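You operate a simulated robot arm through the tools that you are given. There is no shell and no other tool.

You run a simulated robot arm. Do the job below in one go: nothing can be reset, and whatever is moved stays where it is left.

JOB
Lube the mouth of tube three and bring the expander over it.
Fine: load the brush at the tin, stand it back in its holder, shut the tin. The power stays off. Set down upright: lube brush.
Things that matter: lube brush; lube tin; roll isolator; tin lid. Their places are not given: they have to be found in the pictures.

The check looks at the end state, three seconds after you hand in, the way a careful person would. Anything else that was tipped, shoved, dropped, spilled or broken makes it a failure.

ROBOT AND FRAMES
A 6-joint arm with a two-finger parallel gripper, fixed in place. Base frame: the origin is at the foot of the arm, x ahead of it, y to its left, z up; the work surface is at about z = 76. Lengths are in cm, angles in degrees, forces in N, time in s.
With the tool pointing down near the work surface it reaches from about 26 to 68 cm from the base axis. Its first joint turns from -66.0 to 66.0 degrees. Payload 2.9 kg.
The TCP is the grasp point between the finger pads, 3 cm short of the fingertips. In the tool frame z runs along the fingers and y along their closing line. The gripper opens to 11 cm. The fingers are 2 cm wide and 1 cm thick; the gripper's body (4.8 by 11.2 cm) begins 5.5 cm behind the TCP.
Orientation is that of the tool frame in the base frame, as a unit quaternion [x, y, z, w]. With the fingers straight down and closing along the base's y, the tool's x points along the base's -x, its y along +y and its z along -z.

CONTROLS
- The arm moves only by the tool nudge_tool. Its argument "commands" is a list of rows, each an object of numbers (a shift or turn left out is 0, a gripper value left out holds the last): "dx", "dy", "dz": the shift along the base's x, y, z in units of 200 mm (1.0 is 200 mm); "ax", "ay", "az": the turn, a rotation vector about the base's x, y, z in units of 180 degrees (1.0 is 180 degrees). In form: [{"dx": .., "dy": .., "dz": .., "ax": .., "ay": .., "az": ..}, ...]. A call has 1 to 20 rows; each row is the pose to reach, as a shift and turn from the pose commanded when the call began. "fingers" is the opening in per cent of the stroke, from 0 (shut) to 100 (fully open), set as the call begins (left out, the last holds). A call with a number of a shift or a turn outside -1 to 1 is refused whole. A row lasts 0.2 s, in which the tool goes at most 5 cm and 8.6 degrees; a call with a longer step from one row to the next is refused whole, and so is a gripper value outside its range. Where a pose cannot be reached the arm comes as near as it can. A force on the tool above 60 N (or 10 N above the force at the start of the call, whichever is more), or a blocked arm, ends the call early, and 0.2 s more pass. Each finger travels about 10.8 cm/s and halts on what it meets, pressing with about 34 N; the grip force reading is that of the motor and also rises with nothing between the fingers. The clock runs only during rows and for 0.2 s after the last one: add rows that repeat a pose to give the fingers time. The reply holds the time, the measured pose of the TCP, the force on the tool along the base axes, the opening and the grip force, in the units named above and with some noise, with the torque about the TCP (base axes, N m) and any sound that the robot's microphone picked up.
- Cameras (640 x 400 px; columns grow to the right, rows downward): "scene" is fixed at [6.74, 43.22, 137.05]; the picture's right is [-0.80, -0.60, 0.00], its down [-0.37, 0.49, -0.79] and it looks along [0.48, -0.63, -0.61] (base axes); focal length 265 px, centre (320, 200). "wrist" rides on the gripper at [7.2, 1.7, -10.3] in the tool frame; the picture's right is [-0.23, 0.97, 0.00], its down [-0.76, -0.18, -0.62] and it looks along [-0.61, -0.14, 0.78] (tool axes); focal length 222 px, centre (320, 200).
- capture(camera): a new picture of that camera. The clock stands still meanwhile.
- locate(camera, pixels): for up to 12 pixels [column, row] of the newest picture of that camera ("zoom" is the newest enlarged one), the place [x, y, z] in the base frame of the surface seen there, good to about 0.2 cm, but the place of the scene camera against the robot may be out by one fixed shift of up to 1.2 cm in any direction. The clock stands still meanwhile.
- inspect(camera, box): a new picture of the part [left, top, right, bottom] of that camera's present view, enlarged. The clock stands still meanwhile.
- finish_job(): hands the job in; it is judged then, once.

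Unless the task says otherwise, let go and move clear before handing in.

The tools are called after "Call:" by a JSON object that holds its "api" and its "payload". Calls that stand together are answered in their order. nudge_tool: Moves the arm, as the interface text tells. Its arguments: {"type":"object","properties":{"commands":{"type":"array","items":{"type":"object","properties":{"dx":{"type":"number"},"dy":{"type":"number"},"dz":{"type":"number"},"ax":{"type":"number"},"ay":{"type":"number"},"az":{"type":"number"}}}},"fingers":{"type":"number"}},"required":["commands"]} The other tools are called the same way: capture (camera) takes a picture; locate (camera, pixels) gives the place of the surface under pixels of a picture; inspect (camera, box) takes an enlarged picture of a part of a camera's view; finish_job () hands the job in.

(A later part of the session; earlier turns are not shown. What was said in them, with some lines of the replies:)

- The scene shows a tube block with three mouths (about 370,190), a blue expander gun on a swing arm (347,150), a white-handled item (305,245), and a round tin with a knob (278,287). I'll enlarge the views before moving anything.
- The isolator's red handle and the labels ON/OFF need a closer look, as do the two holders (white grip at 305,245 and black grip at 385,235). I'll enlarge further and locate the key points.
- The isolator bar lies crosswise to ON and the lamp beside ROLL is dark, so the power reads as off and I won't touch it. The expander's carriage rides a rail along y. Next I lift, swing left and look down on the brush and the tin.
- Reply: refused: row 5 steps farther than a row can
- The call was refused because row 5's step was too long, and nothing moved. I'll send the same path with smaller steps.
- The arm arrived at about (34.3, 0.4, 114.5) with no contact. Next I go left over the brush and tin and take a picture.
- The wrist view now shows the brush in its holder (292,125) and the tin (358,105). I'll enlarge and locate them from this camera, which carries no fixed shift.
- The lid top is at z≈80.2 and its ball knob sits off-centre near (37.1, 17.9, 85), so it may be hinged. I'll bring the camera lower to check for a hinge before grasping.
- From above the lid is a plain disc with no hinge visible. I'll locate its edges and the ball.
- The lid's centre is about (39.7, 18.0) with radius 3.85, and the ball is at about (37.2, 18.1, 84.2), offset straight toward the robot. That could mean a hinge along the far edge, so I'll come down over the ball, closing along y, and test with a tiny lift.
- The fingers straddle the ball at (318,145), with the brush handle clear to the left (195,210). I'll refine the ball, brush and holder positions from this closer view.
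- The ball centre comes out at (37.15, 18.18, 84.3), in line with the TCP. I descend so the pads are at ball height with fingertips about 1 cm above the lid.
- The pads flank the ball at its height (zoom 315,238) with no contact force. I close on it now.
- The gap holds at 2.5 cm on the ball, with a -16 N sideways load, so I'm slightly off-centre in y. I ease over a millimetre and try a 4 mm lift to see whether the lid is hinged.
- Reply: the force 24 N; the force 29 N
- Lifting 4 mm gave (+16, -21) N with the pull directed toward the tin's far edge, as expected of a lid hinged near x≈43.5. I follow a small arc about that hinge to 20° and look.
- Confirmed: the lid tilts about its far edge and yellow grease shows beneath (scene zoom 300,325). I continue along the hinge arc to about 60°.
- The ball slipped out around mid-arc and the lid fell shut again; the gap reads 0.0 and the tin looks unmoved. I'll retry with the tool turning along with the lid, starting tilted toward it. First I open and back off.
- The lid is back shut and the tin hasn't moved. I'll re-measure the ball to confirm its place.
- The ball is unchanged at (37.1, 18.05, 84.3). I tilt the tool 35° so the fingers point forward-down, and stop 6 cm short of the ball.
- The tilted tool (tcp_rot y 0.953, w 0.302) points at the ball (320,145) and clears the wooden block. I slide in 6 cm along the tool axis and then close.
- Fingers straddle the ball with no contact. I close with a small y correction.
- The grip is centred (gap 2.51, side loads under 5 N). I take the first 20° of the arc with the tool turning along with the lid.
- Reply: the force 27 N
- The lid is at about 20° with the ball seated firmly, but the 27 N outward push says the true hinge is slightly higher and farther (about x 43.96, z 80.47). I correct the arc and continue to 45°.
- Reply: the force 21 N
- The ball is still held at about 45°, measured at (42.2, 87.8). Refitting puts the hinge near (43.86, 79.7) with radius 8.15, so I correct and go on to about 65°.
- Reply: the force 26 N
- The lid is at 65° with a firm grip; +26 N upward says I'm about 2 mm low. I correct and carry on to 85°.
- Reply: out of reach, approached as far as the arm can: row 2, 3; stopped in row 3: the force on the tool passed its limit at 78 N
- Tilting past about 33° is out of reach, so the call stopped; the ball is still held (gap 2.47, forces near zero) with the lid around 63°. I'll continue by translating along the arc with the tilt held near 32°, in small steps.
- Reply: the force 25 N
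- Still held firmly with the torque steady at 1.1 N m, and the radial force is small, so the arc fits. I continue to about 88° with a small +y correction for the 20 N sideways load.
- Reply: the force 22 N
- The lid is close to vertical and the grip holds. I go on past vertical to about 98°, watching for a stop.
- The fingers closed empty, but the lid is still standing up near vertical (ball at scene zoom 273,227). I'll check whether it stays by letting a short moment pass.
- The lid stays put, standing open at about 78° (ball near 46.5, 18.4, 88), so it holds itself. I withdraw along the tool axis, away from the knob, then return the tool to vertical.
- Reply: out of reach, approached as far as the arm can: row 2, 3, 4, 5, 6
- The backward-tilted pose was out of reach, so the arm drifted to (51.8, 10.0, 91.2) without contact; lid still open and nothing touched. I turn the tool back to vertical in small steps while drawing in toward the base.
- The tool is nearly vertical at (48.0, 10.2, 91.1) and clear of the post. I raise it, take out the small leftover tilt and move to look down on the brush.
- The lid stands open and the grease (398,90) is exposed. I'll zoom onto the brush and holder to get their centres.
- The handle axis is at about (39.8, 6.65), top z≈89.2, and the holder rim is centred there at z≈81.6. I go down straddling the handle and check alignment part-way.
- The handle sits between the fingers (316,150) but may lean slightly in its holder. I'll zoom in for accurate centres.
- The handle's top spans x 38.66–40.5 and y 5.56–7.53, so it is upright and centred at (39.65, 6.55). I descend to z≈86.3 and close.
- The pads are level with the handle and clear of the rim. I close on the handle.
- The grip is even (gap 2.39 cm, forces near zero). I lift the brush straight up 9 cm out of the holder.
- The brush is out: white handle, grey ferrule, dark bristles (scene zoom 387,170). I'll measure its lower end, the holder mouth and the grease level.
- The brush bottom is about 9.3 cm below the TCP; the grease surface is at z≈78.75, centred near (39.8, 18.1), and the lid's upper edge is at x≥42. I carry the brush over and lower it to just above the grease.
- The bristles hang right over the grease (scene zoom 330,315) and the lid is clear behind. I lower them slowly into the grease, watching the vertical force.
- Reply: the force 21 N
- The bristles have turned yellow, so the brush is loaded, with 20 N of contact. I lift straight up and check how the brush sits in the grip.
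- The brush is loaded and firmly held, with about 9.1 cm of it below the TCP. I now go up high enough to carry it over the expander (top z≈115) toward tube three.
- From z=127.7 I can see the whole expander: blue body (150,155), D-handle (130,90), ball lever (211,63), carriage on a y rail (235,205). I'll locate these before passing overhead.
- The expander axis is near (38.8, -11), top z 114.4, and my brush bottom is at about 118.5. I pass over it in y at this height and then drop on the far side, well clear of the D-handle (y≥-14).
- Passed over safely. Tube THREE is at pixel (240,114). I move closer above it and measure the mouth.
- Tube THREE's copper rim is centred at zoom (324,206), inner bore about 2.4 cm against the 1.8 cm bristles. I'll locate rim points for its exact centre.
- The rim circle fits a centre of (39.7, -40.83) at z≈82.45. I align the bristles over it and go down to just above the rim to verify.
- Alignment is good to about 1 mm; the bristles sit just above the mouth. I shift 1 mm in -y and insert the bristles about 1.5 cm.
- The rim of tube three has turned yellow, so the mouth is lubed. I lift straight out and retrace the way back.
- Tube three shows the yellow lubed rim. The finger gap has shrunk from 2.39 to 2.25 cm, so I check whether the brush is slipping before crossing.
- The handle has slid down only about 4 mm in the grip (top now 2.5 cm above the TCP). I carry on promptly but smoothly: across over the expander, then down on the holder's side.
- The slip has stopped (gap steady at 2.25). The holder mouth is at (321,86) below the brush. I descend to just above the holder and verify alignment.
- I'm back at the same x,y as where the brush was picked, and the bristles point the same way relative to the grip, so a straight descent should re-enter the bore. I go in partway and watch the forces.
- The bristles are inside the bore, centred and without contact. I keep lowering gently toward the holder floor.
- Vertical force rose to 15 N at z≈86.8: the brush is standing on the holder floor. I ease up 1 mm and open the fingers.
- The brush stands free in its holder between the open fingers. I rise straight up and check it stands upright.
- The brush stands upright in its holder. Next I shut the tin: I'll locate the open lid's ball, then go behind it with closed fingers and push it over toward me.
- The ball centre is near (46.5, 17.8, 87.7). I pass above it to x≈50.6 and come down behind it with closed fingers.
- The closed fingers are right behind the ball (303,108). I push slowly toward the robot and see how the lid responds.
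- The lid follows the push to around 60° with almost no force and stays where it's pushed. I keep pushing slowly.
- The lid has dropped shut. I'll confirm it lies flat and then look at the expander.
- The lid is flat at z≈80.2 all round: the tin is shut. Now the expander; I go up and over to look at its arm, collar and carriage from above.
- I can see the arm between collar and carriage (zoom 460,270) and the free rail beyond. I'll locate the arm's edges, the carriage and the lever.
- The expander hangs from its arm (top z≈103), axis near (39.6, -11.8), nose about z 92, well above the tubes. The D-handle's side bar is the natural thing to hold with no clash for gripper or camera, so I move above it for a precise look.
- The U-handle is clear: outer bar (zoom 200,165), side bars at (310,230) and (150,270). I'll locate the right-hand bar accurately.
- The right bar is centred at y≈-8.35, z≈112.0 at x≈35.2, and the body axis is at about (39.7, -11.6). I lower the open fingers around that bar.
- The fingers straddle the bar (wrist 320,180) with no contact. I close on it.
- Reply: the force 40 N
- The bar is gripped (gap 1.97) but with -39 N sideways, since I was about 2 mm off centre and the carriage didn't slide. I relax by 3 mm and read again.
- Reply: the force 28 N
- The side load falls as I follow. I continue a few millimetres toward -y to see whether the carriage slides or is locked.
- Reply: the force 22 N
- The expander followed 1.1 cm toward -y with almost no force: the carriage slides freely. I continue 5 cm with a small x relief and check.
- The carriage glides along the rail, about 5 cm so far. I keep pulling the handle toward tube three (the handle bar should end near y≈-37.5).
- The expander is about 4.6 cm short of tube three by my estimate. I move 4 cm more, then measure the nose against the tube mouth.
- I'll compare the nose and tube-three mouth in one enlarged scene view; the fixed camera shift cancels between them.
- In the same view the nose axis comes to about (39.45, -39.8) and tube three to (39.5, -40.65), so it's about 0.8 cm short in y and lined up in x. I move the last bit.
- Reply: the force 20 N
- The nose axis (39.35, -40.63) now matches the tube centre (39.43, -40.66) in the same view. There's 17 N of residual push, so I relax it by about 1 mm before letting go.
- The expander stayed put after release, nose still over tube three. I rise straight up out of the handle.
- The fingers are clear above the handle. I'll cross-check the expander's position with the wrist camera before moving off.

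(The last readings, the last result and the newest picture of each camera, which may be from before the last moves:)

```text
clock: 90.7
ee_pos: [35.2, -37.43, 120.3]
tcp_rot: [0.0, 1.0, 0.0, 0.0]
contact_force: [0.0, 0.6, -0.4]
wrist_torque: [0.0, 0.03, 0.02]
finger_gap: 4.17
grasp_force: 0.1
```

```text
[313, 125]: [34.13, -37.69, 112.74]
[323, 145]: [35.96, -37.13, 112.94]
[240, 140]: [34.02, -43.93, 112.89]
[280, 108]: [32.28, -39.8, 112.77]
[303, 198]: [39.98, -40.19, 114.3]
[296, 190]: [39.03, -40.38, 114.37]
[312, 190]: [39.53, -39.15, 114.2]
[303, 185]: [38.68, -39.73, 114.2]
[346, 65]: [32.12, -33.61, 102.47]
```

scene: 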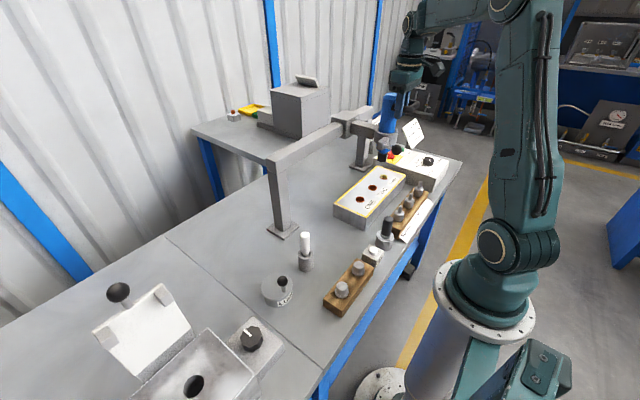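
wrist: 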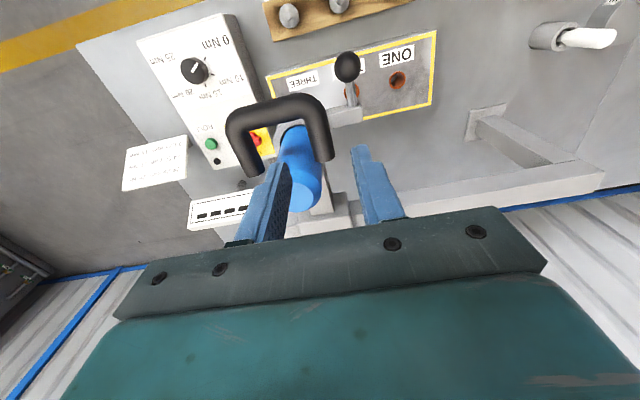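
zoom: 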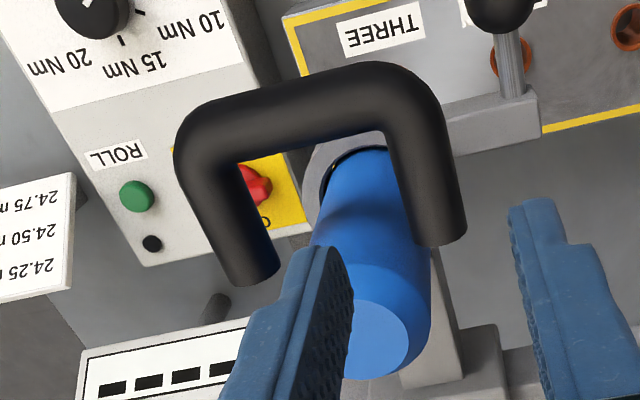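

The wrist camera agrees: the expander shifted about 29.2 cm, putting its axis near y≈-40.8 over tube three. I move the arm clear and take final pictures.

Call:
{"api": "nudge_tool", "payload": {"commands": [{"dz": 0.08}, {"dz": 0.15, "dy": 0.12}, {"dz": 0.15, "dy": 0.32}, {"dz": 0.15, "dy": 0.52}, {"dz": 0.15, "dy": 0.72}, {"dz": 0.15, "dy": 0.92}, {"dz": 0.15, "dy": 1.0}, {"dz": 0.15, "dy": 1.0}]}}

Call:
{"api": "capture", "payload": {"camera": "scene"}}

Call:
{"api": "inspect", "payload": {"camera": "scene", "box": [340, 80, 460, 200]}}

Call:
{"api": "inspect", "payload": {"camera": "scene", "box": [230, 200, 410, 320]}}

Call:
{"api": "capture", "payload": {"camera": "wrist"}}

Call:
{"api": "inspect", "payload": {"camera": "wrist", "box": [60, 40, 260, 200]}}

```text
clock: 92.5
ee_pos: [35.51, -17.46, 123.24]
tcp_rot: [0.001, 1.0, 0.0, -0.001]
contact_force: [0.0, 0.6, -0.3]
wrist_torque: [0.01, -0.01, 0.05]
finger_gap: 4.17
grasp_force: 0.0
```

```text
taken
```

scene: 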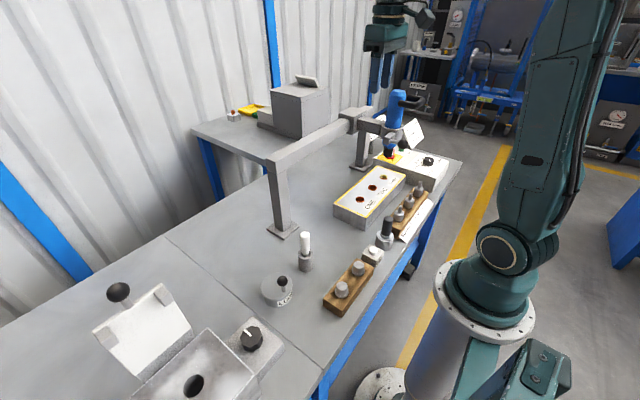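

```text
3.33 times, centred on (400, 140) of scene
```

zoom: 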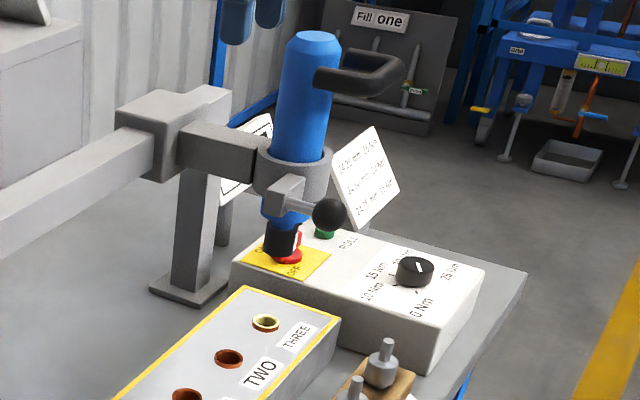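

```text
3.33 times, centred on (320, 260) of scene
```

zoom: 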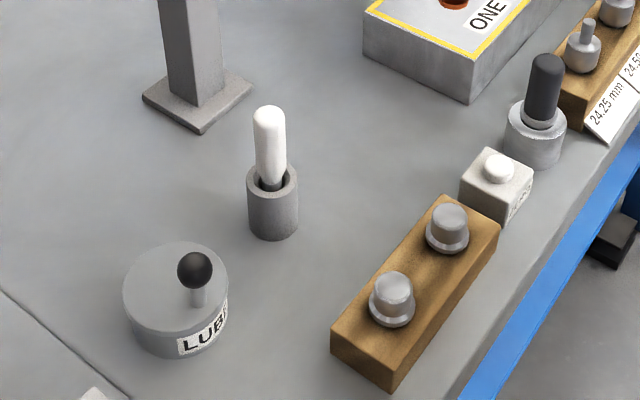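

```text
taken
```

wrist: 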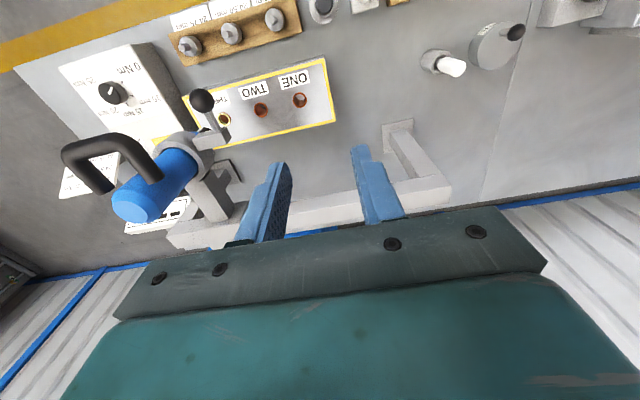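

```text
2.50 times, centred on (160, 120) of wrist
```

zoom: 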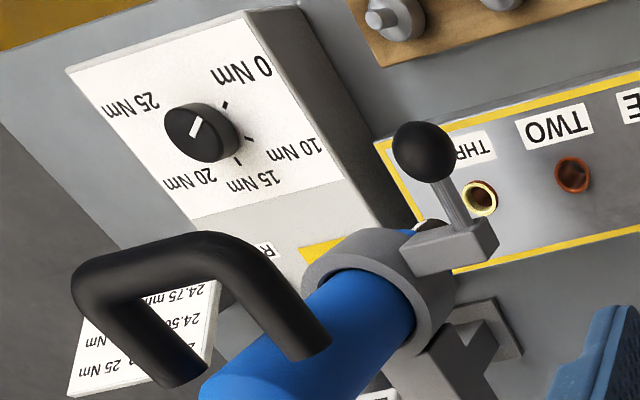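

Final pictures: tube THREE has the yellow lubed rim with the expander nose above it, the brush stands upright in its holder (scene zoom 270,150), the tin lid is shut flat (175,300), and the isolator and its dark lamp are untouched. The arm is clear, so I hand in.

Call:
{"api": "finish_job", "payload": {}}

```text
The job is handed in.
```

The job is done and handed in. I don't have the check's result.

- **Tube three:** I loaded the brush at the tin, where its bristles turned yellow, and put it about 1.5 cm into the mouth. The rim is now yellow with lube.
- **Brush:** it stands upright in its holder, and the fingers lifted off without moving it.
- **Tin:** the lid is shut and lies flat at about z = 80.2 all round. It is hinged at the far edge. On my first try at opening it, the knob slipped out of the grip and the lid fell shut. The tin did not move.
- **Expander:** I pulled it along its rail by the handle and let go. The nose lines up with tube three to within about 1 to 2 mm, roughly 10 cm above it.
- **Power:** I never touched the isolator. Its bar was across the ON position at the start and the lamp beside ROLL was dark, so I read it as off. In the final scene view the expander's nose partly hides the switch.

I saw nothing else tipped, shoved or spilled in the final pictures. The arm is clear and holding nothing.
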